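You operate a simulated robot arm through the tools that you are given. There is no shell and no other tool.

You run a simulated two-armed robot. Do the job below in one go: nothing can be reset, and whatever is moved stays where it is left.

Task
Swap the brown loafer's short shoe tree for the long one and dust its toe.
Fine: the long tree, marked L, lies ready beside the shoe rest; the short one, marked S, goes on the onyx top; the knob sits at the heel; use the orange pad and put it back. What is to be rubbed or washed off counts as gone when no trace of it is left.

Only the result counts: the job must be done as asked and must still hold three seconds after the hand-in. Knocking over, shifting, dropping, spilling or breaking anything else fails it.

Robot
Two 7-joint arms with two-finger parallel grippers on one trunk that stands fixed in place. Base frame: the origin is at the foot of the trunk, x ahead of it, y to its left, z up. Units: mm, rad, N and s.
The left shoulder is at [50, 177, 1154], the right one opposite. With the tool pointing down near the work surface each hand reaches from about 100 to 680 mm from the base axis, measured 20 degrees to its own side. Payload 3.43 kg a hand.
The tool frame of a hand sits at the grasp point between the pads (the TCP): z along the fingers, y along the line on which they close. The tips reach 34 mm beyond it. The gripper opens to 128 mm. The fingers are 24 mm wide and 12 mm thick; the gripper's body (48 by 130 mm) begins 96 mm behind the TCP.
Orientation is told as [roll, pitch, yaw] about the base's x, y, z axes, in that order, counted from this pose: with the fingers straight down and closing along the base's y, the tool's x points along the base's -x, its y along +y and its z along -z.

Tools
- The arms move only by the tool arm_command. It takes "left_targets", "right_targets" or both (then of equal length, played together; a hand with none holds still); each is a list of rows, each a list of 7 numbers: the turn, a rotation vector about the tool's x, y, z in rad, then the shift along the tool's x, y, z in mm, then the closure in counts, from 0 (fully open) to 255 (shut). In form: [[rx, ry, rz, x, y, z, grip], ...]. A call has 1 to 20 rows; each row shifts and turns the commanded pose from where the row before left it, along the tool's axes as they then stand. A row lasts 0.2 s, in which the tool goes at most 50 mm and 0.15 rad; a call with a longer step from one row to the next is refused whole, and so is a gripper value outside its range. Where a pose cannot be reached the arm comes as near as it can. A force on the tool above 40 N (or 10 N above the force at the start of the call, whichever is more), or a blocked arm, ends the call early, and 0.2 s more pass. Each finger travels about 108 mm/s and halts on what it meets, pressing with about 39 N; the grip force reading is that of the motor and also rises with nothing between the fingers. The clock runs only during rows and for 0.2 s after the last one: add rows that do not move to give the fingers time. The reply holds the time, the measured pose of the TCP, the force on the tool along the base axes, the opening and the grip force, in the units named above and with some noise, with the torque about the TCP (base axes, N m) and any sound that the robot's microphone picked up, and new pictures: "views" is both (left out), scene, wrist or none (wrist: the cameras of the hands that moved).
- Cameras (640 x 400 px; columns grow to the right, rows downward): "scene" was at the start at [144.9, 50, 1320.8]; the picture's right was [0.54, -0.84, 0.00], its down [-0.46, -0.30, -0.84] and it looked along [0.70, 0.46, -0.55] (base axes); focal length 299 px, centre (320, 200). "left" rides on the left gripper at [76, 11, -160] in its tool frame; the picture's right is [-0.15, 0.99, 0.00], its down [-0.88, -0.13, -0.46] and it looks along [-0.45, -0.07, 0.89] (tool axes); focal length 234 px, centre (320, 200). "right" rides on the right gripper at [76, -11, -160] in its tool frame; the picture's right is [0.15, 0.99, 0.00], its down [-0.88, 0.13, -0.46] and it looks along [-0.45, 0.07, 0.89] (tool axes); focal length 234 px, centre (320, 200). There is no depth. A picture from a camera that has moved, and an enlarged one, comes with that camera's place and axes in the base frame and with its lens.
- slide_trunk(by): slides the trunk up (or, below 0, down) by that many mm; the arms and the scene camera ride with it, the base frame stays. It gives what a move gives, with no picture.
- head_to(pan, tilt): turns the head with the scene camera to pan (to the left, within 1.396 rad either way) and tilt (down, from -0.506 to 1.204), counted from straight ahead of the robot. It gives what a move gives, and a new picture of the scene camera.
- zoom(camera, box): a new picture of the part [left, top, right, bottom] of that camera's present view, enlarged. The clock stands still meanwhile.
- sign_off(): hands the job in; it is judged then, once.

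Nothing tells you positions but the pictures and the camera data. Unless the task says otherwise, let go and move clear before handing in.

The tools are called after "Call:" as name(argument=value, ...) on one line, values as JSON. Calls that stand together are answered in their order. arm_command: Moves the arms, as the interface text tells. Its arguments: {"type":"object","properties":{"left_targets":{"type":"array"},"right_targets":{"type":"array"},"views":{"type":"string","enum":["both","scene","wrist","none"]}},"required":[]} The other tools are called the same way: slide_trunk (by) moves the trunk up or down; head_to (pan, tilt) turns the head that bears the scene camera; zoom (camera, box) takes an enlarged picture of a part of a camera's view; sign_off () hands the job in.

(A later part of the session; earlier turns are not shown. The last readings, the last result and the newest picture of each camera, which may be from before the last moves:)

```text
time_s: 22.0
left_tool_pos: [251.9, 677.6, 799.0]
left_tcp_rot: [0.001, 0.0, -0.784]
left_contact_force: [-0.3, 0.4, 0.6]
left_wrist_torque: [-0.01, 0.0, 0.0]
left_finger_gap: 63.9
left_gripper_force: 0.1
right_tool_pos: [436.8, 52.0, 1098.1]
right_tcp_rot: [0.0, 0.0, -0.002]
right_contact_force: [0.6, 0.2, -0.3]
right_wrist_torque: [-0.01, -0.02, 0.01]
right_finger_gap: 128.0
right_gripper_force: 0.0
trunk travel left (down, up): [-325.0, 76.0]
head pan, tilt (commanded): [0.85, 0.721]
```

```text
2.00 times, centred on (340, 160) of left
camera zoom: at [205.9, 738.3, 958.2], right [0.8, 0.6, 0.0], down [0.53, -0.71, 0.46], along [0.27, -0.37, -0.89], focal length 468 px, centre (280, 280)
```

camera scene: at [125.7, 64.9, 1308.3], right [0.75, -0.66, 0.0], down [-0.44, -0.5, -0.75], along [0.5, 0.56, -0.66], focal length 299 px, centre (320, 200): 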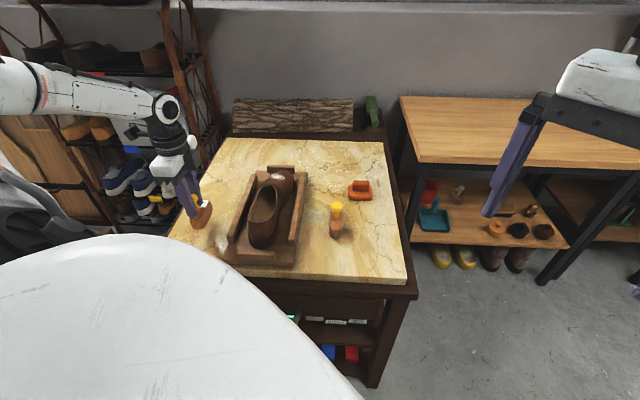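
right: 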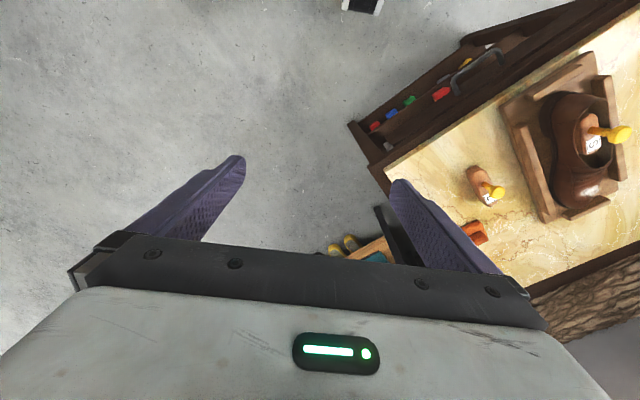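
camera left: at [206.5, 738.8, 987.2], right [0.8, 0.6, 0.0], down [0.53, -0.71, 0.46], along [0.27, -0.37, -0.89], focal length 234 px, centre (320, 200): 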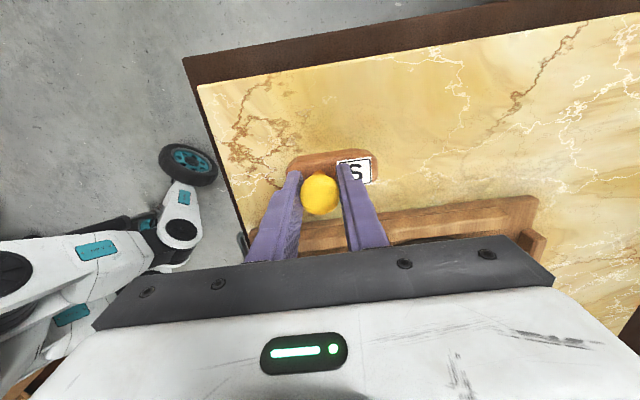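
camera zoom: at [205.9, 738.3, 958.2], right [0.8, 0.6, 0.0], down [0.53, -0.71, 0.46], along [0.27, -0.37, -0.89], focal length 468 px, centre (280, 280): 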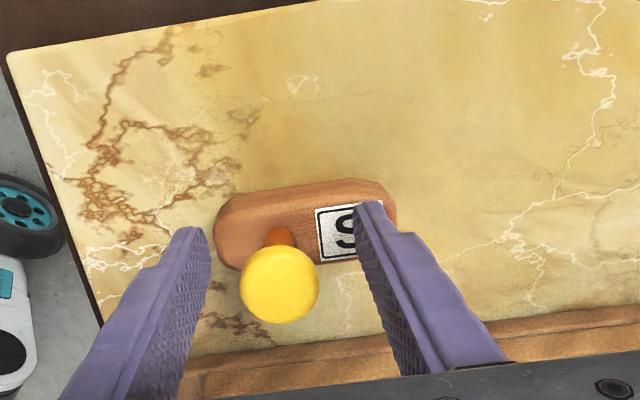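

S stands upright on the stone, label readable, released. I'll rise clear and move over the L tree.

Call:
arm_command(left_targets=[[0, 0, 0, 0, 0, -10, 128], [0, 0, 0, 0, 0, -25, 128], [0, 0, 0, 0, 0, -35, 128], [0, 0, 0, 0, 0, -40, 128], [0, 0, 0, 0, 0, -30, 128], [0, 0, 0, -25, 2, 0, 128], [0, 0, 0, -35, 3, 0, 128], [0, 0, 0, -40, 3, 0, 128], [0, 0, 0, -40, 3, 0, 128], [0, 0, 0, -40, 3, 0, 128], [0, 0, 0, -40, 3, 0, 128], [0, 0, 0, -40, 3, 0, 128], [0, 0, 0, -40, 3, 0, 128], [0, 0, 0, -30, 2.2, 0, 128], [0, 0, 0, -20.4, 2, 0, 128], [0, 0, 0, 0, 0, 0, 128]], views="both")

Call:
zoom(camera="left", box=[220, 60, 460, 260])

Call:
zoom(camera="scene", box=[160, 100, 420, 290])

```text
time_s: 25.4
left_tool_pos: [519.4, 447.4, 938.8]
left_tcp_rot: [-0.001, -0.001, -0.783]
left_contact_force: [0.7, -0.5, -0.2]
left_wrist_torque: [-0.01, 0.02, -0.02]
left_finger_gap: 64.0
left_gripper_force: 0.0
right_tool_pos: [437.2, 50.8, 1097.9]
right_tcp_rot: [-0.001, -0.001, -0.002]
right_contact_force: [0.4, 0.3, -0.2]
right_wrist_torque: [0.0, 0.05, 0.01]
right_finger_gap: 128.1
right_gripper_force: 0.1
trunk travel left (down, up): [-325.0, 76.0]
head pan, tilt (commanded): [0.85, 0.721]
camera scene: at [125.6, 64.7, 1308.3], right [0.75, -0.66, 0.0], down [-0.44, -0.5, -0.75], along [0.5, 0.56, -0.66], focal length 299 px, centre (320, 200)
camera left: at [472.6, 508.5, 1098.7], right [0.8, 0.6, 0.0], down [0.53, -0.71, 0.46], along [0.27, -0.37, -0.89], focal length 234 px, centre (320, 200)
```

scene: 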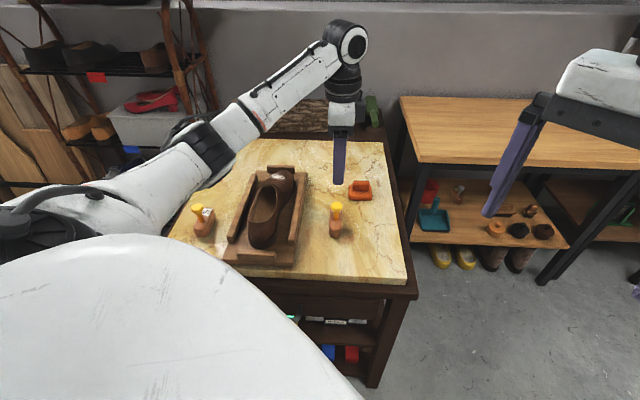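
left: 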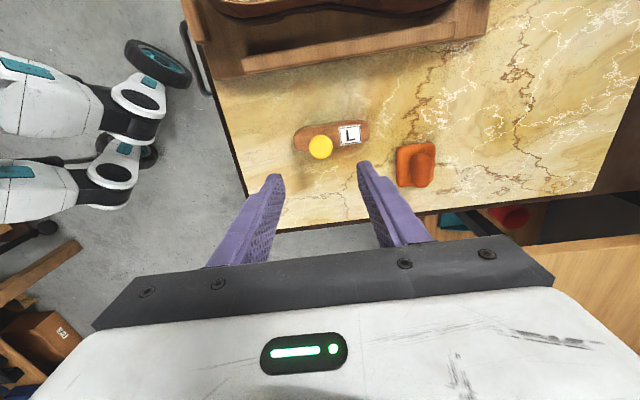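

```text
2.00 times, centred on (340, 160) of left
camera zoom: at [472.6, 508.5, 1098.7], right [0.8, 0.6, 0.0], down [0.53, -0.71, 0.46], along [0.27, -0.37, -0.89], focal length 468 px, centre (280, 280)
```

zoom: 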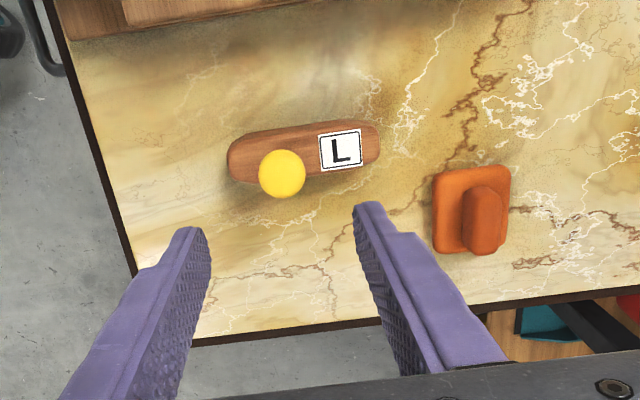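

```text
2.11 times, centred on (290, 195) of scene
camera zoom: at [125.6, 64.7, 1308.3], right [0.75, -0.66, 0.0], down [-0.44, -0.5, -0.75], along [0.5, 0.56, -0.66], focal length 629 px, centre (383, 210)
```

zoom: 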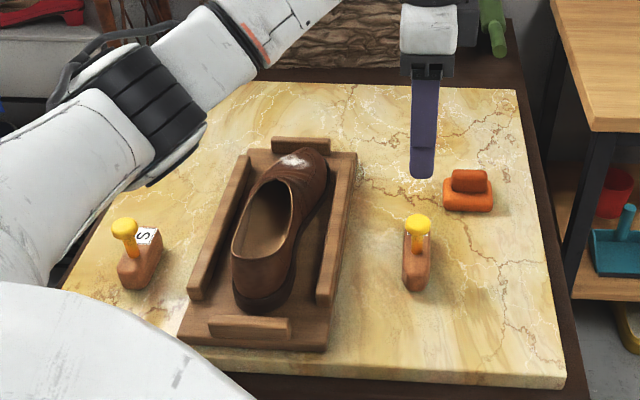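

The hand is over the L cap, within about 1 mm. I'll descend to the same grip height as for S (z = 799) and close.

Call:
arm_command(left_targets=[[0, 0, 0, 1, 0, 20, 128], [0, 0, 0, 0, 0, 30, 128], [0, 0, 0, 0, 0, 30, 128], [0, 0, 0, 0, 0, 25, 128], [0, 0, 0, 0, 0, 15, 128], [0, 0, 0, 0, 0, 0, 128]], views="wrist")

Call:
zoom(camera="left", box=[220, 60, 460, 260])

Call:
zoom(camera="scene", box=[290, 150, 390, 250])

```text
time_s: 26.8
left_tool_pos: [518.5, 448.5, 817.2]
left_tcp_rot: [0.002, 0.0, -0.783]
left_contact_force: [0.4, 0.1, 0.9]
left_wrist_torque: [0.02, 0.02, -0.02]
left_finger_gap: 63.6
left_gripper_force: 0.0
right_tool_pos: [436.9, 52.0, 1099.3]
right_tcp_rot: [0.0, -0.001, -0.003]
right_contact_force: [-0.9, 0.3, 0.1]
right_wrist_torque: [0.03, -0.01, 0.02]
right_finger_gap: 127.9
right_gripper_force: 0.1
trunk travel left (down, up): [-325.0, 76.0]
head pan, tilt (commanded): [0.85, 0.721]
camera left: at [471.5, 509.9, 976.8], right [0.8, 0.6, 0.0], down [0.53, -0.71, 0.46], along [0.27, -0.37, -0.89], focal length 234 px, centre (320, 200)
```

left: 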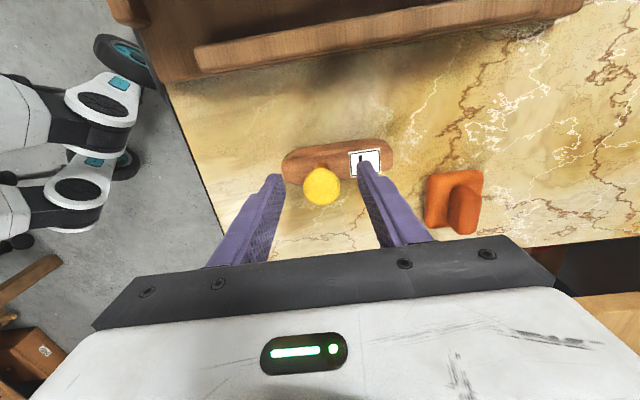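

```text
2.00 times, centred on (340, 160) of left
camera zoom: at [471.5, 509.9, 976.8], right [0.8, 0.6, 0.0], down [0.53, -0.71, 0.46], along [0.27, -0.37, -0.89], focal length 468 px, centre (280, 280)
```

zoom: 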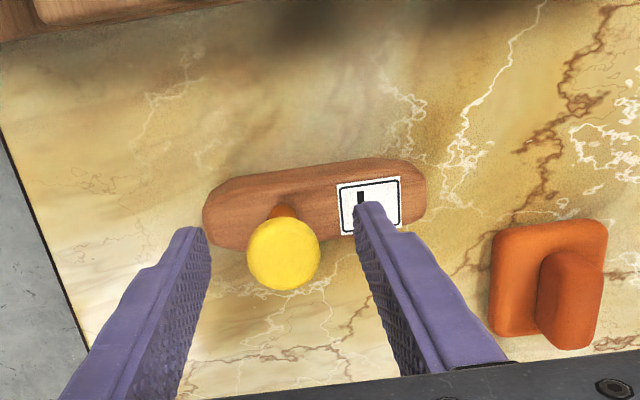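

```text
4.00 times, centred on (340, 200) of scene
camera zoom: at [125.6, 64.7, 1308.3], right [0.75, -0.66, 0.0], down [-0.44, -0.5, -0.75], along [0.5, 0.56, -0.66], focal length 1194 px, centre (240, 200)
```

zoom: 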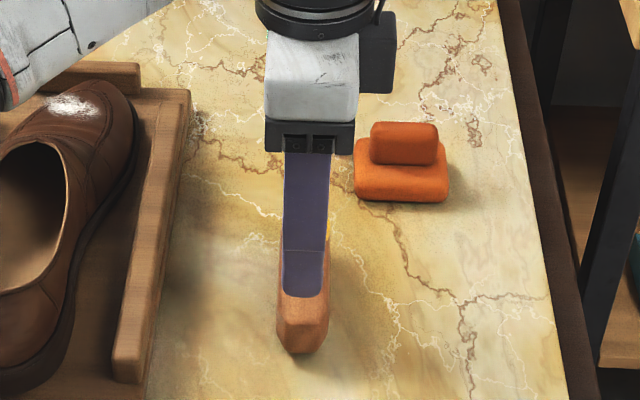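

The cap is centred under the hand. I'll go down the last 18 mm and close the grip.

Call:
arm_command(left_targets=[[0, 0, 0, 0, 0, 9, 128], [0, 0, 0, 0, 0, 9, 128], [0, 0, 0, 0, 0, 0, 150], [0, 0, 0, 0, 0, 0, 180], [0, 0, 0, 0, 0, 0, 220], [0, 0, 0, 0, 0, 0, 255], [0, 0, 0, 0, 0, 0, 255]], views="wrist")

Call:
zoom(camera="left", box=[220, 60, 460, 260])

```text
time_s: 28.4
left_tool_pos: [516.9, 448.4, 800.5]
left_tcp_rot: [0.001, 0.0, -0.783]
left_contact_force: [0.1, 0.9, 0.5]
left_wrist_torque: [0.01, -0.02, -0.02]
left_finger_gap: 28.3
left_gripper_force: 39.0
right_tool_pos: [437.4, 52.4, 1097.2]
right_tcp_rot: [0.001, 0.0, -0.003]
right_contact_force: [0.4, 0.3, 0.4]
right_wrist_torque: [0.01, -0.01, 0.01]
right_finger_gap: 128.0
right_gripper_force: 0.0
trunk travel left (down, up): [-325.0, 76.0]
head pan, tilt (commanded): [0.85, 0.721]
camera left: at [471.5, 510.2, 960.3], right [0.8, 0.6, 0.0], down [0.53, -0.71, 0.46], along [0.27, -0.37, -0.89], focal length 234 px, centre (320, 200)
```

left: 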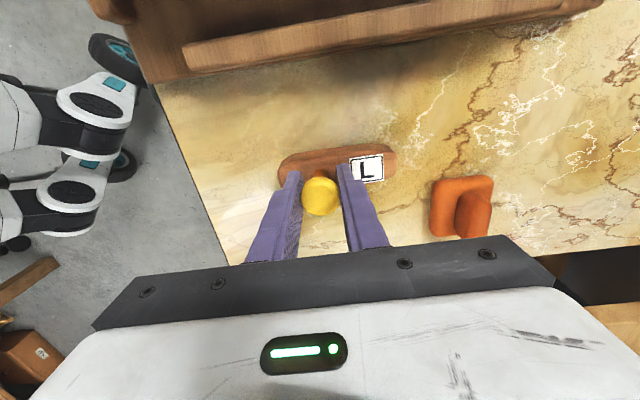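

```text
2.00 times, centred on (340, 160) of left
camera zoom: at [471.5, 510.2, 960.3], right [0.8, 0.6, 0.0], down [0.53, -0.71, 0.46], along [0.27, -0.37, -0.89], focal length 468 px, centre (280, 280)
```

zoom: 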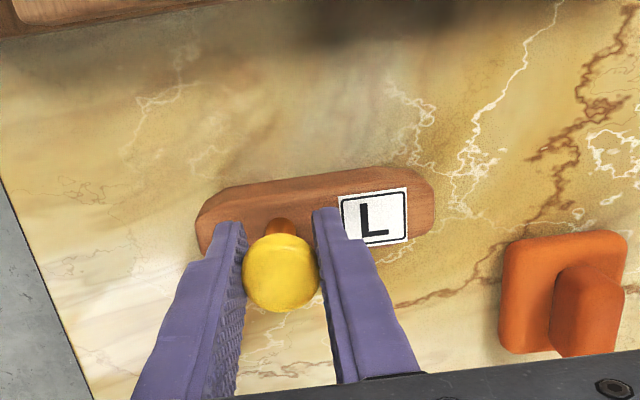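

L is held firmly by its cap, standing square. I'll lift it 150 mm and bring it over the shoe opening, knob at the heel and label towards the toe.

Call:
arm_command(left_targets=[[0, 0, 0, 0, 0, -8, 255], [0, 0, 0, 0, 0, -22, 255], [0, 0, 0, 0, 0, -30, 255], [0, 0, 0, 0, 0, -30, 255], [0, 0, 0, 0, 0, -30, 255], [0, 0, 0, 0, 0, -30, 255], [0, 0, 0, 12, -2, 0, 255], [0, 0, 0, 25, -4.5, 0, 255], [0, 0, 0, 30, -5.5, 0, 255], [0, 0, 0, 30, -5.5, 0, 255], [0, 0, 0, 30, -5.5, 0, 255], [0, 0, 0, 25, -4.5, 0, 255], [0, 0, 0, 15, -2.5, 0, 255], [0, 0, 0, 10.1, -1.5, 0, 255], [0, 0, 0, 0, 0, 0, 255], [0, 0, 0, 0, 0, 0, 255]], views="both")

Call:
zoom(camera="left", box=[220, 60, 460, 260])

Call:
zoom(camera="scene", box=[200, 130, 320, 270])

```text
time_s: 31.8
left_tool_pos: [370.3, 554.6, 950.7]
left_tcp_rot: [0.0, 0.0, -0.784]
left_contact_force: [-0.1, 0.2, -1.7]
left_wrist_torque: [-0.02, -0.02, 0.0]
left_finger_gap: 29.0
left_gripper_force: 38.9
right_tool_pos: [437.8, 51.5, 1096.6]
right_tcp_rot: [-0.001, -0.001, -0.001]
right_contact_force: [-0.6, -0.9, 0.1]
right_wrist_torque: [-0.02, 0.01, 0.03]
right_finger_gap: 127.9
right_gripper_force: 0.2
trunk travel left (down, up): [-325.0, 76.0]
head pan, tilt (commanded): [0.85, 0.721]
camera scene: at [125.7, 64.8, 1308.3], right [0.75, -0.66, 0.0], down [-0.44, -0.5, -0.75], along [0.5, 0.56, -0.66], focal length 299 px, centre (320, 200)
camera left: at [324.4, 615.1, 1110.6], right [0.8, 0.6, 0.0], down [0.53, -0.71, 0.46], along [0.27, -0.37, -0.89], focal length 234 px, centre (320, 200)
```

scene: 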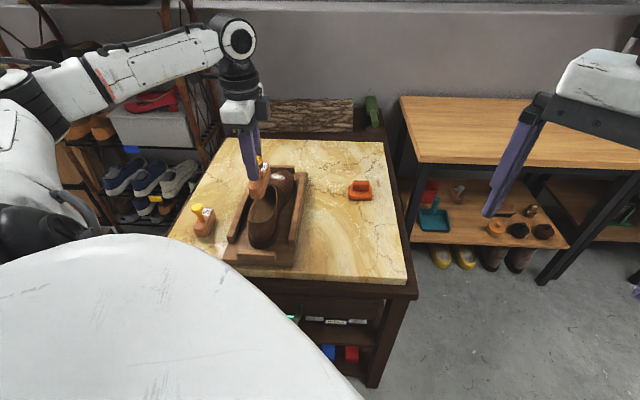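
left: 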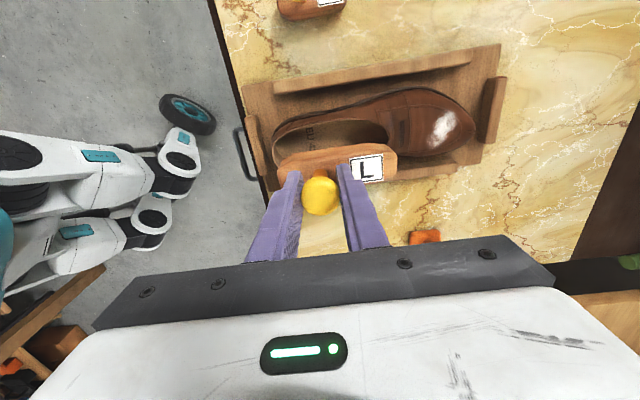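

```text
2.00 times, centred on (340, 160) of left
camera zoom: at [324.4, 615.1, 1110.6], right [0.8, 0.6, 0.0], down [0.53, -0.71, 0.46], along [0.27, -0.37, -0.89], focal length 468 px, centre (280, 280)
```

zoom: 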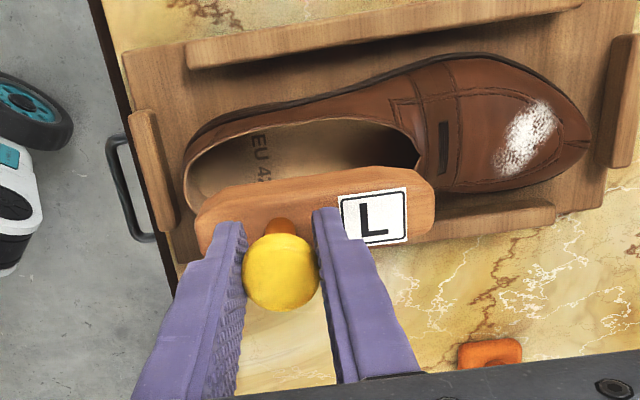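

```text
2.86 times, centred on (260, 200) of scene
camera zoom: at [125.7, 64.8, 1308.3], right [0.75, -0.66, 0.0], down [-0.44, -0.5, -0.75], along [0.5, 0.56, -0.66], focal length 853 px, centre (491, 200)
```

zoom: 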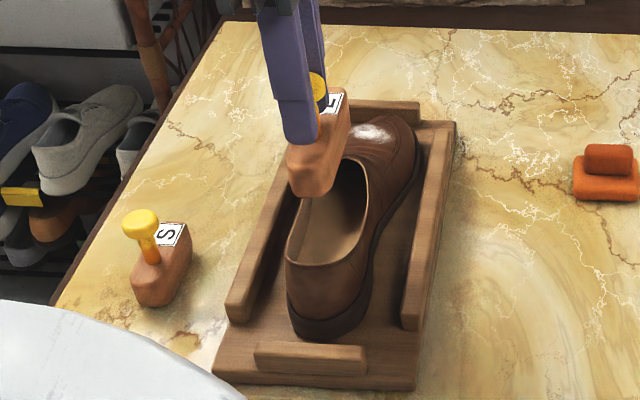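

L is over the opening with its label towards the toe, and needs about 2.5 mm correction each way. I'll adjust and lower until its base is about level with the collar, then check.

Call:
arm_command(left_targets=[[0, 0, 0, -2.6, -2.5, 0, 255], [0, 0, 0, 0, 0, 15, 255], [0, 0, 0, 0, 0, 15, 255], [0, 0, 0, 0, 0, 12, 255], [0, 0, 0, 0, 0, 0, 255]], views="both")

Call:
zoom(camera="left", box=[220, 60, 460, 260])

Call:
zoom(camera="scene", box=[220, 150, 320, 260])

```text
time_s: 33.0
left_tool_pos: [370.7, 549.3, 908.1]
left_tcp_rot: [0.0, 0.001, -0.785]
left_contact_force: [-0.1, -0.6, -1.5]
left_wrist_torque: [-0.01, 0.01, -0.01]
left_finger_gap: 28.4
left_gripper_force: 39.2
right_tool_pos: [435.8, 52.1, 1097.6]
right_tcp_rot: [-0.002, 0.0, -0.002]
right_contact_force: [0.6, -0.7, 0.7]
right_wrist_torque: [-0.04, 0.01, 0.01]
right_finger_gap: 127.9
right_gripper_force: 0.0
trunk travel left (down, up): [-325.0, 76.0]
head pan, tilt (commanded): [0.85, 0.721]
camera scene: at [125.7, 64.9, 1308.3], right [0.75, -0.66, 0.0], down [-0.44, -0.5, -0.75], along [0.5, 0.56, -0.66], focal length 299 px, centre (320, 200)
camera left: at [324.8, 610.5, 1068.4], right [0.8, 0.6, 0.0], down [0.53, -0.71, 0.46], along [0.27, -0.37, -0.89], focal length 234 px, centre (320, 200)
```

scene: 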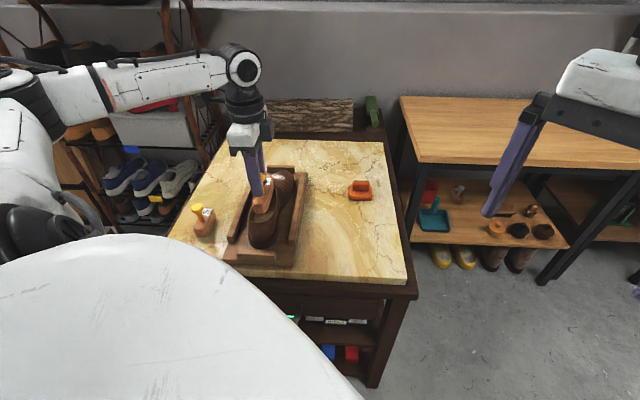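
left: 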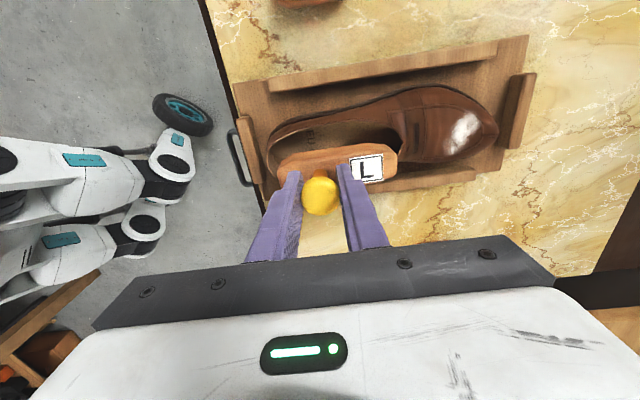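

```text
2.00 times, centred on (340, 160) of left
camera zoom: at [324.8, 610.5, 1068.4], right [0.8, 0.6, 0.0], down [0.53, -0.71, 0.46], along [0.27, -0.37, -0.89], focal length 468 px, centre (280, 280)
```

zoom: 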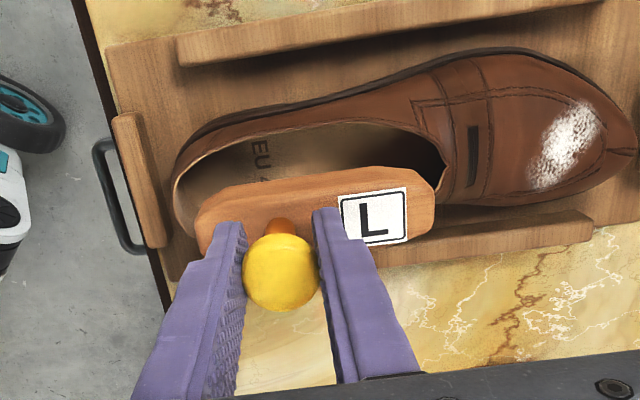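

```text
3.64 times, centred on (270, 205) of scene
camera zoom: at [125.7, 64.9, 1308.3], right [0.75, -0.66, 0.0], down [-0.44, -0.5, -0.75], along [0.5, 0.56, -0.66], focal length 1086 px, centre (502, 182)
```

zoom: 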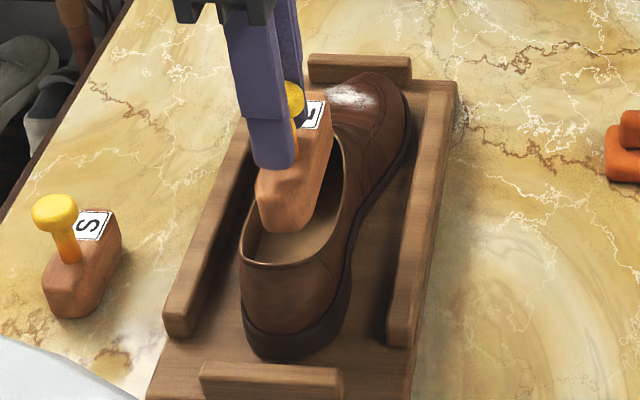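

L's base is at the collar and centred within 1–2 mm. I'll trim slightly and lower it into the shoe.

Call:
arm_command(left_targets=[[0, 0, 0, 1.5, 1, 0, 255], [0, 0, 0, 0, 0, 8, 255], [0, 0, 0, 0, 0, 8, 255], [0, 0, 0, 0, 0, 8, 255], [0, 0, 0, 0, 0, 8, 255], [0, 0, 0, 0, 0, 8, 255], [0, 0, 0, 0, 0, 0, 255]], views="wrist")

Call:
zoom(camera="left", box=[220, 60, 460, 260])

Call:
zoom(camera="scene", box=[220, 150, 320, 260])

```text
time_s: 34.6
left_tool_pos: [369.7, 550.4, 869.0]
left_tcp_rot: [0.0, 0.001, -0.786]
left_contact_force: [-1.2, 1.4, -2.0]
left_wrist_torque: [0.01, 0.08, 0.06]
left_finger_gap: 28.5
left_gripper_force: 39.1
right_tool_pos: [438.7, 51.4, 1096.7]
right_tcp_rot: [0.0, 0.001, -0.002]
right_contact_force: [0.7, 0.6, -0.2]
right_wrist_torque: [0.03, 0.0, 0.02]
right_finger_gap: 127.8
right_gripper_force: 0.1
trunk travel left (down, up): [-325.0, 76.0]
head pan, tilt (commanded): [0.85, 0.721]
camera left: at [323.6, 612.0, 1028.1], right [0.8, 0.6, 0.0], down [0.53, -0.71, 0.46], along [0.27, -0.37, -0.89], focal length 234 px, centre (320, 200)
```

left: 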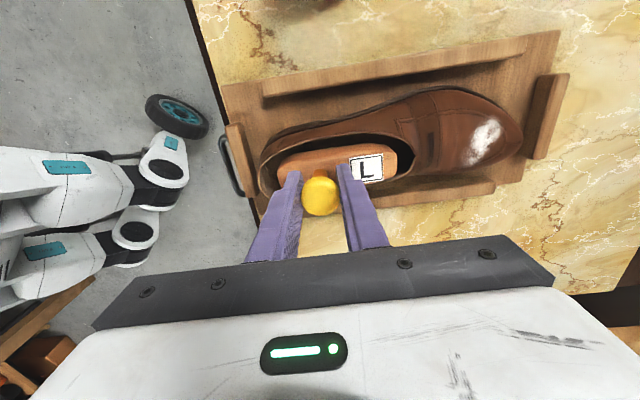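

```text
2.00 times, centred on (340, 160) of left
camera zoom: at [323.6, 612.0, 1028.1], right [0.8, 0.6, 0.0], down [0.53, -0.71, 0.46], along [0.27, -0.37, -0.89], focal length 468 px, centre (280, 280)
```

zoom: 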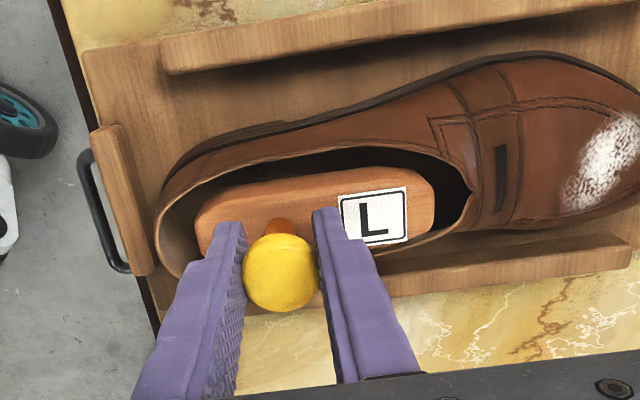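

```text
3.64 times, centred on (270, 205) of scene
camera zoom: at [125.6, 65.0, 1308.3], right [0.75, -0.66, 0.0], down [-0.44, -0.5, -0.75], along [0.5, 0.56, -0.66], focal length 1086 px, centre (502, 182)
```

zoom: 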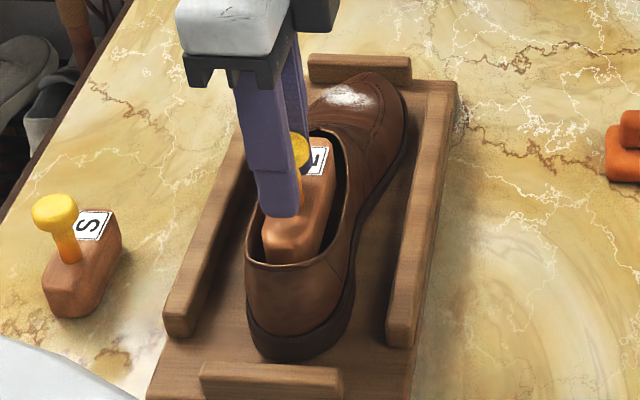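

L's body is inside the collar with only slight side force. The shoe may have nudged a little, so I'll compare it against the earlier view before going on.

Call:
zoom(camera="scene", box=[210, 120, 400, 280])

Call:
zoom(camera="scene", box=[235, 160, 315, 250])

```text
2.50 times, centred on (305, 200) of scene
camera zoom: at [125.6, 65.0, 1308.3], right [0.75, -0.66, 0.0], down [-0.44, -0.5, -0.75], along [0.5, 0.56, -0.66], focal length 746 px, centre (358, 200)
```

zoom: 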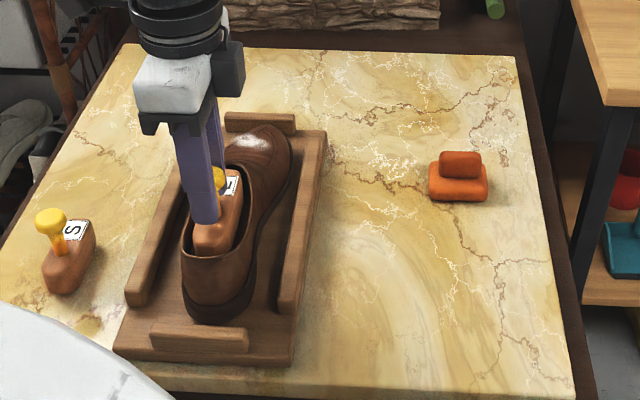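

```text
4.44 times, centred on (275, 205) of scene
camera zoom: at [125.6, 65.0, 1308.3], right [0.75, -0.66, 0.0], down [-0.44, -0.5, -0.75], along [0.5, 0.56, -0.66], focal length 1327 px, centre (520, 178)
```

zoom: 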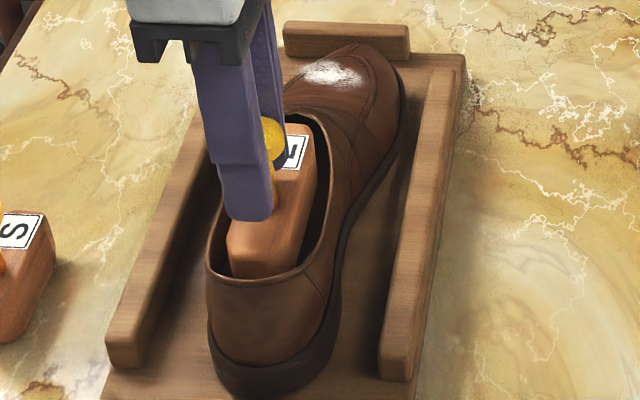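

I'll compare with the exact crop I took before the insertion.

Call:
zoom(camera="scene", box=[170, 180, 250, 250])

Call:
zoom(camera="scene", box=[220, 150, 320, 260])

```text
5.71 times, centred on (210, 215) of scene
camera zoom: at [125.6, 65.0, 1308.3], right [0.75, -0.66, 0.0], down [-0.44, -0.5, -0.75], along [0.5, 0.56, -0.66], focal length 1706 px, centre (949, 114)
```

zoom: 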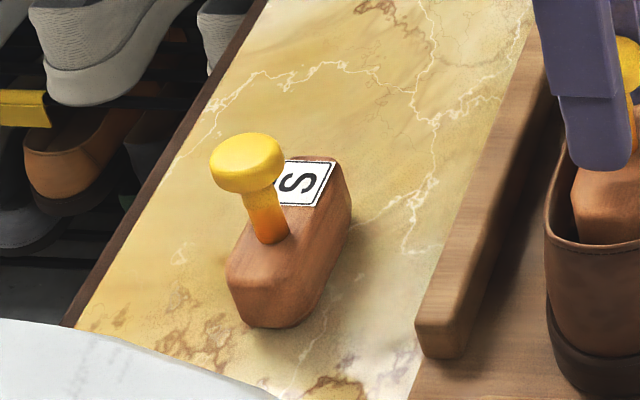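

```text
3.64 times, centred on (270, 205) of scene
camera zoom: at [125.6, 65.0, 1308.3], right [0.75, -0.66, 0.0], down [-0.44, -0.5, -0.75], along [0.5, 0.56, -0.66], focal length 1086 px, centre (502, 182)
```

zoom: 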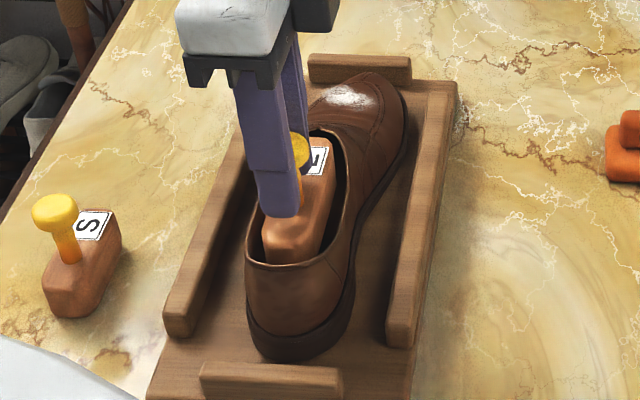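

The shoe's heel has shifted about 3 mm, with a light sideways push of about 1.8 N. I'll look closely at where L touches before lowering further.

Call:
zoom(camera="left", box=[250, 110, 430, 230])

Call:
zoom(camera="scene", box=[240, 180, 290, 230])

```text
3.33 times, centred on (340, 170) of left
camera zoom: at [323.6, 612.0, 1028.1], right [0.8, 0.6, 0.0], down [0.53, -0.71, 0.46], along [0.27, -0.37, -0.89], focal length 781 px, centre (253, 300)
```

zoom: 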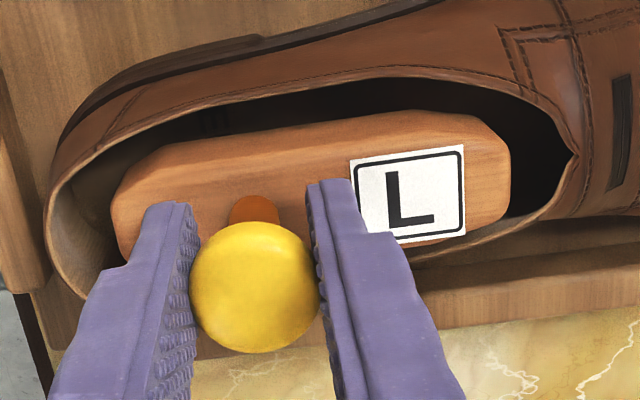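

```text
8.00 times, centred on (265, 205) of scene
camera zoom: at [125.6, 65.0, 1308.3], right [0.75, -0.66, 0.0], down [-0.44, -0.5, -0.75], along [0.5, 0.56, -0.66], focal length 2388 px, centre (760, 160)
```

zoom: 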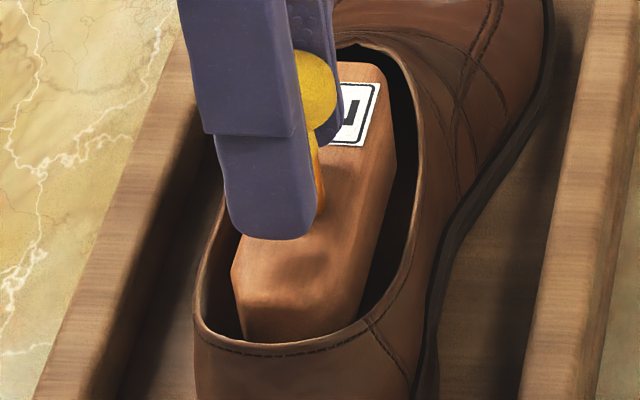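

L seems turned about 2–3° relative to the shoe, and closer to the left wall at the front. I'll take a still reading, then raise it free of the collar.

Call:
arm_command(left_targets=[[0, 0, 0, 0, 0, 0, 255], [0, 0, 0, 0, 0, 0, 255]], views="none")

Call:
arm_command(left_targets=[[0, 0, 0, 0, 0, -8, 255], [0, 0, 0, 0, 0, -12, 255], [0, 0, 0, 0, 0, -12, 255], [0, 0, 0, 0, 0, -12, 255], [0, 0, 0, 0, 0, 0, 255]], views="wrist")

Call:
zoom(camera="scene", box=[220, 150, 320, 260])

Call:
zoom(camera="left", box=[220, 60, 460, 260])

```text
time_s: 35.2
left_tool_pos: [369.2, 551.8, 868.9]
left_tcp_rot: [0.0, 0.0, -0.784]
left_contact_force: [-1.6, 0.4, -1.2]
left_wrist_torque: [0.01, 0.07, 0.06]
left_finger_gap: 28.5
left_gripper_force: 38.4
right_tool_pos: [436.3, 52.1, 1097.3]
right_tcp_rot: [0.001, 0.0, -0.002]
right_contact_force: [-0.6, -0.6, 0.0]
right_wrist_torque: [0.02, 0.0, 0.02]
right_finger_gap: 127.8
right_gripper_force: 0.1
trunk travel left (down, up): [-325.0, 76.0]
head pan, tilt (commanded): [0.85, 0.721]
```

```text
time_s: 36.4
left_tool_pos: [370.7, 551.0, 913.1]
left_tcp_rot: [0.001, 0.0, -0.785]
left_contact_force: [-0.2, -0.9, -1.0]
left_wrist_torque: [0.0, -0.01, -0.04]
left_finger_gap: 28.6
left_gripper_force: 38.5
right_tool_pos: [437.9, 51.0, 1098.0]
right_tcp_rot: [-0.001, -0.001, -0.003]
right_contact_force: [-0.8, -0.5, 0.4]
right_wrist_torque: [0.0, -0.02, 0.01]
right_finger_gap: 127.9
right_gripper_force: 0.1
trunk travel left (down, up): [-325.0, 76.0]
head pan, tilt (commanded): [0.85, 0.721]
camera left: at [324.4, 612.6, 1072.7], right [0.8, 0.6, 0.0], down [0.53, -0.71, 0.46], along [0.27, -0.37, -0.89], focal length 234 px, centre (320, 200)
```

left: 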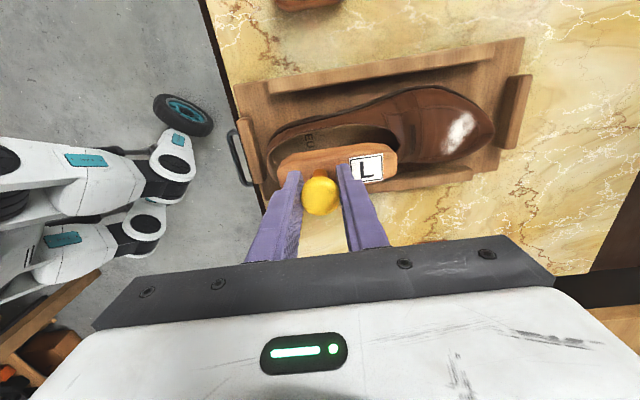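

```text
3.64 times, centred on (270, 205) of scene
camera zoom: at [125.7, 64.9, 1308.3], right [0.75, -0.66, 0.0], down [-0.44, -0.5, -0.75], along [0.5, 0.56, -0.66], focal length 1086 px, centre (502, 182)
```

zoom: 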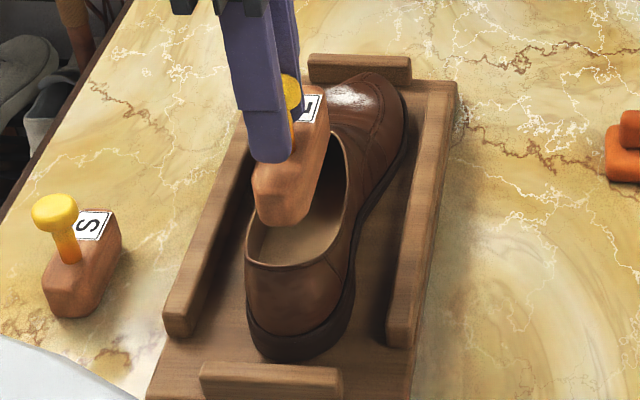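

```text
2.00 times, centred on (340, 160) of left
camera zoom: at [324.4, 612.6, 1072.7], right [0.8, 0.6, 0.0], down [0.53, -0.71, 0.46], along [0.27, -0.37, -0.89], focal length 468 px, centre (280, 280)
```

zoom: 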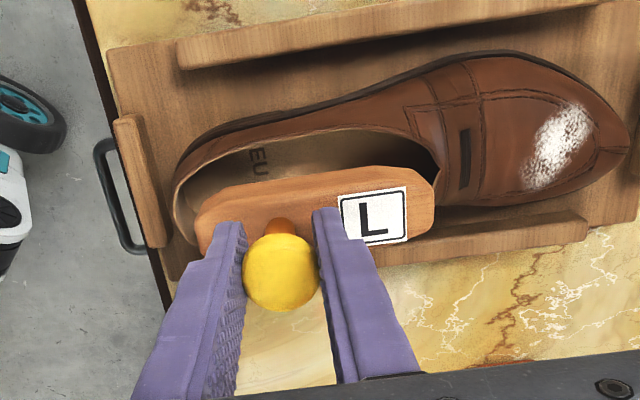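

The side contact vanished on raising; it was on L's right side, so L must sit a few mm further left. The scene camera looks straight along the shoe's axis, so I'll measure sideways positions with it.

Call:
zoom(camera="scene", box=[235, 170, 305, 240])

Call:
zoom(camera="left", box=[250, 90, 430, 210])

```text
5.71 times, centred on (270, 205) of scene
camera zoom: at [125.7, 64.9, 1308.3], right [0.75, -0.66, 0.0], down [-0.44, -0.5, -0.75], along [0.5, 0.56, -0.66], focal length 1706 px, centre (606, 171)
```

zoom: 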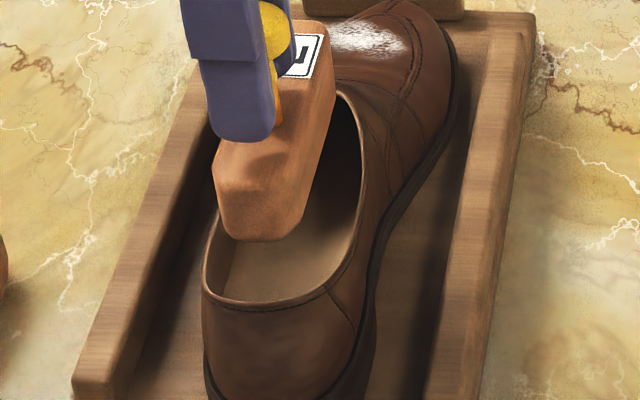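

```text
3.33 times, centred on (340, 150) of left
camera zoom: at [324.4, 612.6, 1072.7], right [0.8, 0.6, 0.0], down [0.53, -0.71, 0.46], along [0.27, -0.37, -0.89], focal length 781 px, centre (253, 367)
```

zoom: 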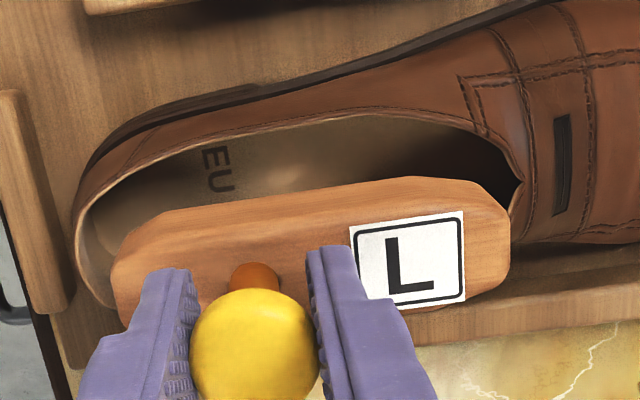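

At collar level L is about centred, so the contact was deeper, on the right (arch) side. S also leaned to the left there. I'll shift L 4.5 mm left, trim its yaw slightly and lower again while watching the force.

Call:
arm_command(left_targets=[[0, 0, 0.02, 0, 0, 0, 255], [0, 0, 0, 4.5, 0.5, 0, 255], [0, 0, 0, 0, 0, 8, 255], [0, 0, 0, 0, 0, 8, 255], [0, 0, 0, 0, 0, 8, 255], [0, 0, 0, 0, 0, 8, 255], [0, 0, 0, 0, 0, 6, 255], [0, 0, 0, 0, 0, 0, 255]], views="wrist")

Call:
zoom(camera="scene", box=[235, 170, 305, 240])

Call:
zoom(camera="left", box=[250, 110, 430, 230])

```text
time_s: 38.2
left_tool_pos: [367.2, 555.1, 875.3]
left_tcp_rot: [0.0, 0.0, -0.803]
left_contact_force: [1.8, -0.6, -0.8]
left_wrist_torque: [-0.09, -0.04, 0.04]
left_finger_gap: 28.8
left_gripper_force: 39.1
right_tool_pos: [437.3, 51.6, 1097.4]
right_tcp_rot: [0.0, -0.001, -0.001]
right_contact_force: [0.1, 0.7, -0.1]
right_wrist_torque: [-0.03, 0.0, 0.03]
right_finger_gap: 128.1
right_gripper_force: 0.1
trunk travel left (down, up): [-325.0, 76.0]
head pan, tilt (commanded): [0.85, 0.721]
camera left: at [323.0, 617.1, 1034.1], right [0.81, 0.58, 0.0], down [0.52, -0.72, 0.46], along [0.27, -0.37, -0.89], focal length 234 px, centre (320, 200)
```

left: 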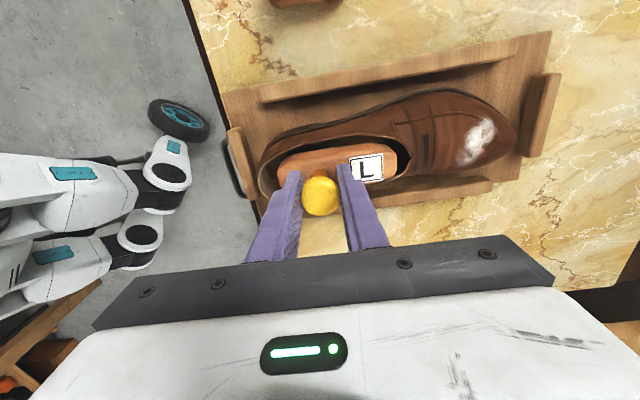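

```text
5.71 times, centred on (270, 205) of scene
camera zoom: at [125.8, 64.8, 1308.3], right [0.75, -0.66, 0.0], down [-0.44, -0.5, -0.75], along [0.5, 0.56, -0.66], focal length 1706 px, centre (606, 171)
```

zoom: 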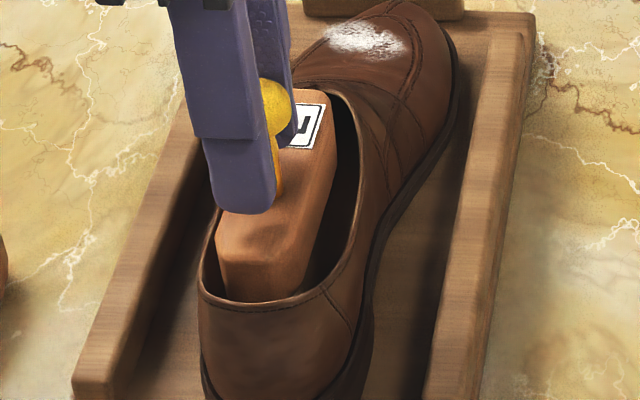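

```text
3.33 times, centred on (340, 170) of left
camera zoom: at [323.0, 617.1, 1034.1], right [0.81, 0.58, 0.0], down [0.52, -0.72, 0.46], along [0.27, -0.37, -0.89], focal length 781 px, centre (253, 300)
```

zoom: 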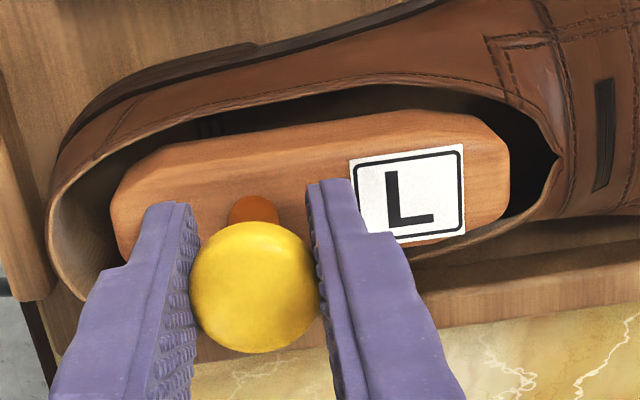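

Contact is now lightly on the left and the shoe has moved back towards where it was, so the fit is snug. I'll go a hair further left to restore the shoe's place and lower slowly.

Call:
arm_command(left_targets=[[0, 0, 0, 1, 0, 0, 255], [0, 0, 0, 0, 0, 4, 255], [0, 0, 0, 0, 0, 4, 255], [0, 0, 0, 0, 0, 0, 255]], views="none")

Call:
zoom(camera="scene", box=[235, 170, 305, 240])

Call:
zoom(camera="scene", box=[170, 180, 250, 250])

```text
time_s: 39.2
left_tool_pos: [367.2, 555.2, 866.9]
left_tcp_rot: [0.0, 0.001, -0.804]
left_contact_force: [-0.4, -0.2, -0.9]
left_wrist_torque: [-0.02, 0.02, 0.02]
left_finger_gap: 28.6
left_gripper_force: 38.5
right_tool_pos: [437.6, 52.2, 1097.9]
right_tcp_rot: [-0.001, -0.002, -0.003]
right_contact_force: [-0.8, -0.2, 0.4]
right_wrist_torque: [-0.01, 0.03, 0.03]
right_finger_gap: 128.1
right_gripper_force: 0.1
trunk travel left (down, up): [-325.0, 76.0]
head pan, tilt (commanded): [0.85, 0.721]
```

```text
5.71 times, centred on (270, 205) of scene
camera zoom: at [125.7, 64.9, 1308.3], right [0.75, -0.66, 0.0], down [-0.44, -0.5, -0.75], along [0.5, 0.56, -0.66], focal length 1706 px, centre (606, 171)
```

zoom: 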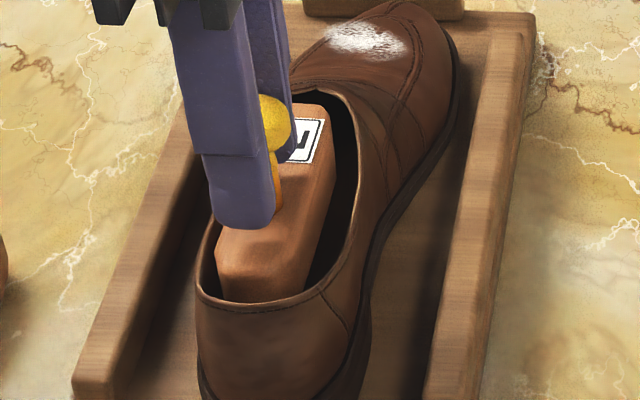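

```text
5.71 times, centred on (210, 215) of scene
camera zoom: at [125.7, 64.9, 1308.3], right [0.75, -0.66, 0.0], down [-0.44, -0.5, -0.75], along [0.5, 0.56, -0.66], focal length 1706 px, centre (949, 114)
```

zoom: 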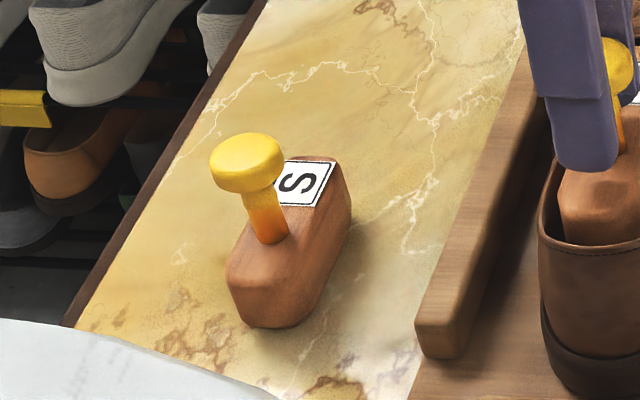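

The heel is back at its original spot and the force is nil. I'll continue down towards the insole.

Call:
arm_command(left_targets=[[0, 0, 0, 0, 0, 4, 255], [0, 0, 0, 0, 0, 4, 255], [0, 0, 0, 0, 0, 4, 255], [0, 0, 0, 0, 0, 0, 255]], views="none")

Call:
zoom(camera="scene", box=[235, 170, 305, 240])

```text
time_s: 40.2
left_tool_pos: [367.5, 554.8, 854.8]
left_tcp_rot: [0.0, 0.0, -0.803]
left_contact_force: [0.2, -0.7, -1.3]
left_wrist_torque: [0.01, 0.01, 0.0]
left_finger_gap: 28.6
left_gripper_force: 38.7
right_tool_pos: [438.2, 51.3, 1097.8]
right_tcp_rot: [0.001, 0.001, -0.002]
right_contact_force: [-0.2, 0.2, 0.5]
right_wrist_torque: [0.0, 0.0, 0.01]
right_finger_gap: 128.1
right_gripper_force: 0.1
trunk travel left (down, up): [-325.0, 76.0]
head pan, tilt (commanded): [0.85, 0.721]
```

```text
5.71 times, centred on (270, 205) of scene
camera zoom: at [125.7, 64.9, 1308.3], right [0.75, -0.66, 0.0], down [-0.44, -0.5, -0.75], along [0.5, 0.56, -0.66], focal length 1706 px, centre (606, 171)
```

zoom: 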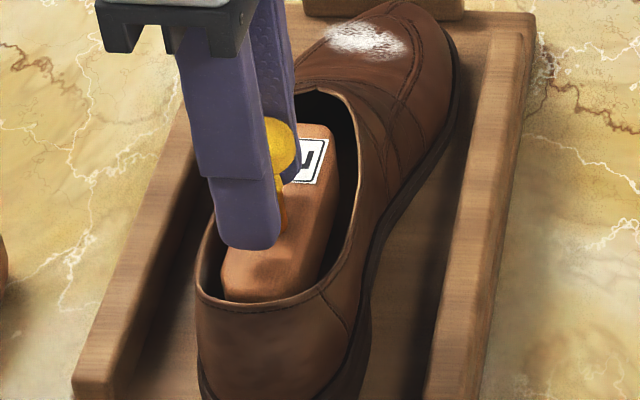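

Still free. I'll take finer steps now.

Call:
arm_command(left_targets=[[0, 0, 0, 0, 0, 2, 255], [0, 0, 0, 0, 0, 2, 255], [0, 0, 0, 0, 0, 2, 255], [0, 0, 0, 0, 0, 0, 255]], views="none")

Call:
arm_command(left_targets=[[0, 0, 0, 0, 0, 1.5, 255], [0, 0, 0, 0, 0, 0, 255]], views="none")

```text
time_s: 41.2
left_tool_pos: [367.0, 554.6, 850.3]
left_tcp_rot: [-0.001, -0.001, -0.804]
left_contact_force: [0.2, 0.9, -0.7]
left_wrist_torque: [-0.01, 0.0, 0.0]
left_finger_gap: 28.6
left_gripper_force: 38.6
right_tool_pos: [437.6, 51.6, 1096.9]
right_tcp_rot: [-0.001, 0.0, -0.002]
right_contact_force: [0.1, -0.9, 1.0]
right_wrist_torque: [-0.04, -0.03, 0.02]
right_finger_gap: 128.0
right_gripper_force: 0.1
trunk travel left (down, up): [-325.0, 76.0]
head pan, tilt (commanded): [0.85, 0.721]
```

```text
time_s: 41.8
left_tool_pos: [367.5, 555.2, 848.9]
left_tcp_rot: [0.003, 0.001, -0.803]
left_contact_force: [-1.2, 2.1, 7.1]
left_wrist_torque: [-0.15, 0.26, -0.1]
left_finger_gap: 28.4
left_gripper_force: 39.0
right_tool_pos: [437.6, 51.7, 1098.0]
right_tcp_rot: [0.002, -0.001, -0.001]
right_contact_force: [-0.4, -0.6, 0.2]
right_wrist_torque: [0.0, 0.04, 0.0]
right_finger_gap: 127.8
right_gripper_force: 0.0
trunk travel left (down, up): [-325.0, 76.0]
head pan, tilt (commanded): [0.85, 0.721]
```

L has touched the insole at about 7 N, under its heel end. I'll ease off and open the fingers gradually to let it settle.

Call:
arm_command(left_targets=[[0, 0, 0, 0, 0, -0.8, 255], [0, 0, 0, 0, 0, 0, 248], [0, 0, 0, 0, 0, 0, 235], [0, 0, 0, 0, 0, 0, 220], [0, 0, 0, 0, 0, 0, 200], [0, 0, 0, 0, 0, 0, 175], [0, 0, 0, 0, 0, 0, 155], [0, 0, 0, 0, 0, 0, 155]], views="wrist")

Call:
zoom(camera="scene", box=[235, 170, 305, 240])

Call:
zoom(camera="left", box=[250, 110, 430, 230])

```text
time_s: 43.6
left_tool_pos: [366.7, 554.1, 849.0]
left_tcp_rot: [-0.001, -0.001, -0.803]
left_contact_force: [0.5, 0.9, 0.1]
left_wrist_torque: [0.01, -0.01, 0.01]
left_finger_gap: 50.1
left_gripper_force: 0.0
right_tool_pos: [438.3, 52.0, 1097.3]
right_tcp_rot: [0.001, 0.0, -0.003]
right_contact_force: [-0.1, -0.4, 0.3]
right_wrist_torque: [0.0, 0.0, -0.01]
right_finger_gap: 128.0
right_gripper_force: 0.1
trunk travel left (down, up): [-325.0, 76.0]
head pan, tilt (commanded): [0.85, 0.721]
camera left: at [322.8, 616.7, 1008.1], right [0.81, 0.58, 0.0], down [0.52, -0.72, 0.46], along [0.27, -0.37, -0.89], focal length 234 px, centre (320, 200)
```

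left: 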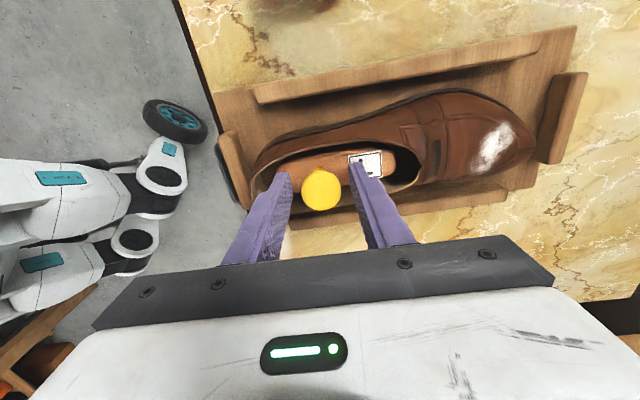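

```text
5.71 times, centred on (270, 205) of scene
camera zoom: at [125.6, 64.8, 1308.3], right [0.75, -0.66, 0.0], down [-0.44, -0.5, -0.75], along [0.5, 0.56, -0.66], focal length 1706 px, centre (606, 171)
```

zoom: 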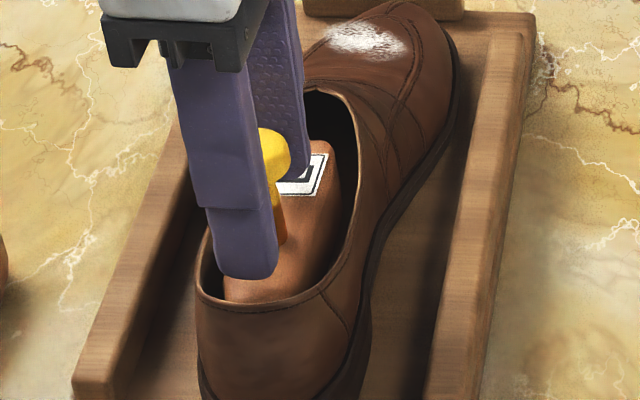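

```text
3.33 times, centred on (340, 170) of left
camera zoom: at [322.8, 616.7, 1008.1], right [0.81, 0.58, 0.0], down [0.52, -0.72, 0.46], along [0.27, -0.37, -0.89], focal length 781 px, centre (253, 300)
```

zoom: 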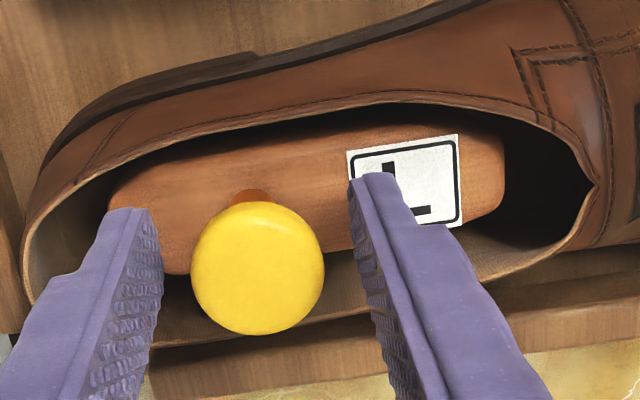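

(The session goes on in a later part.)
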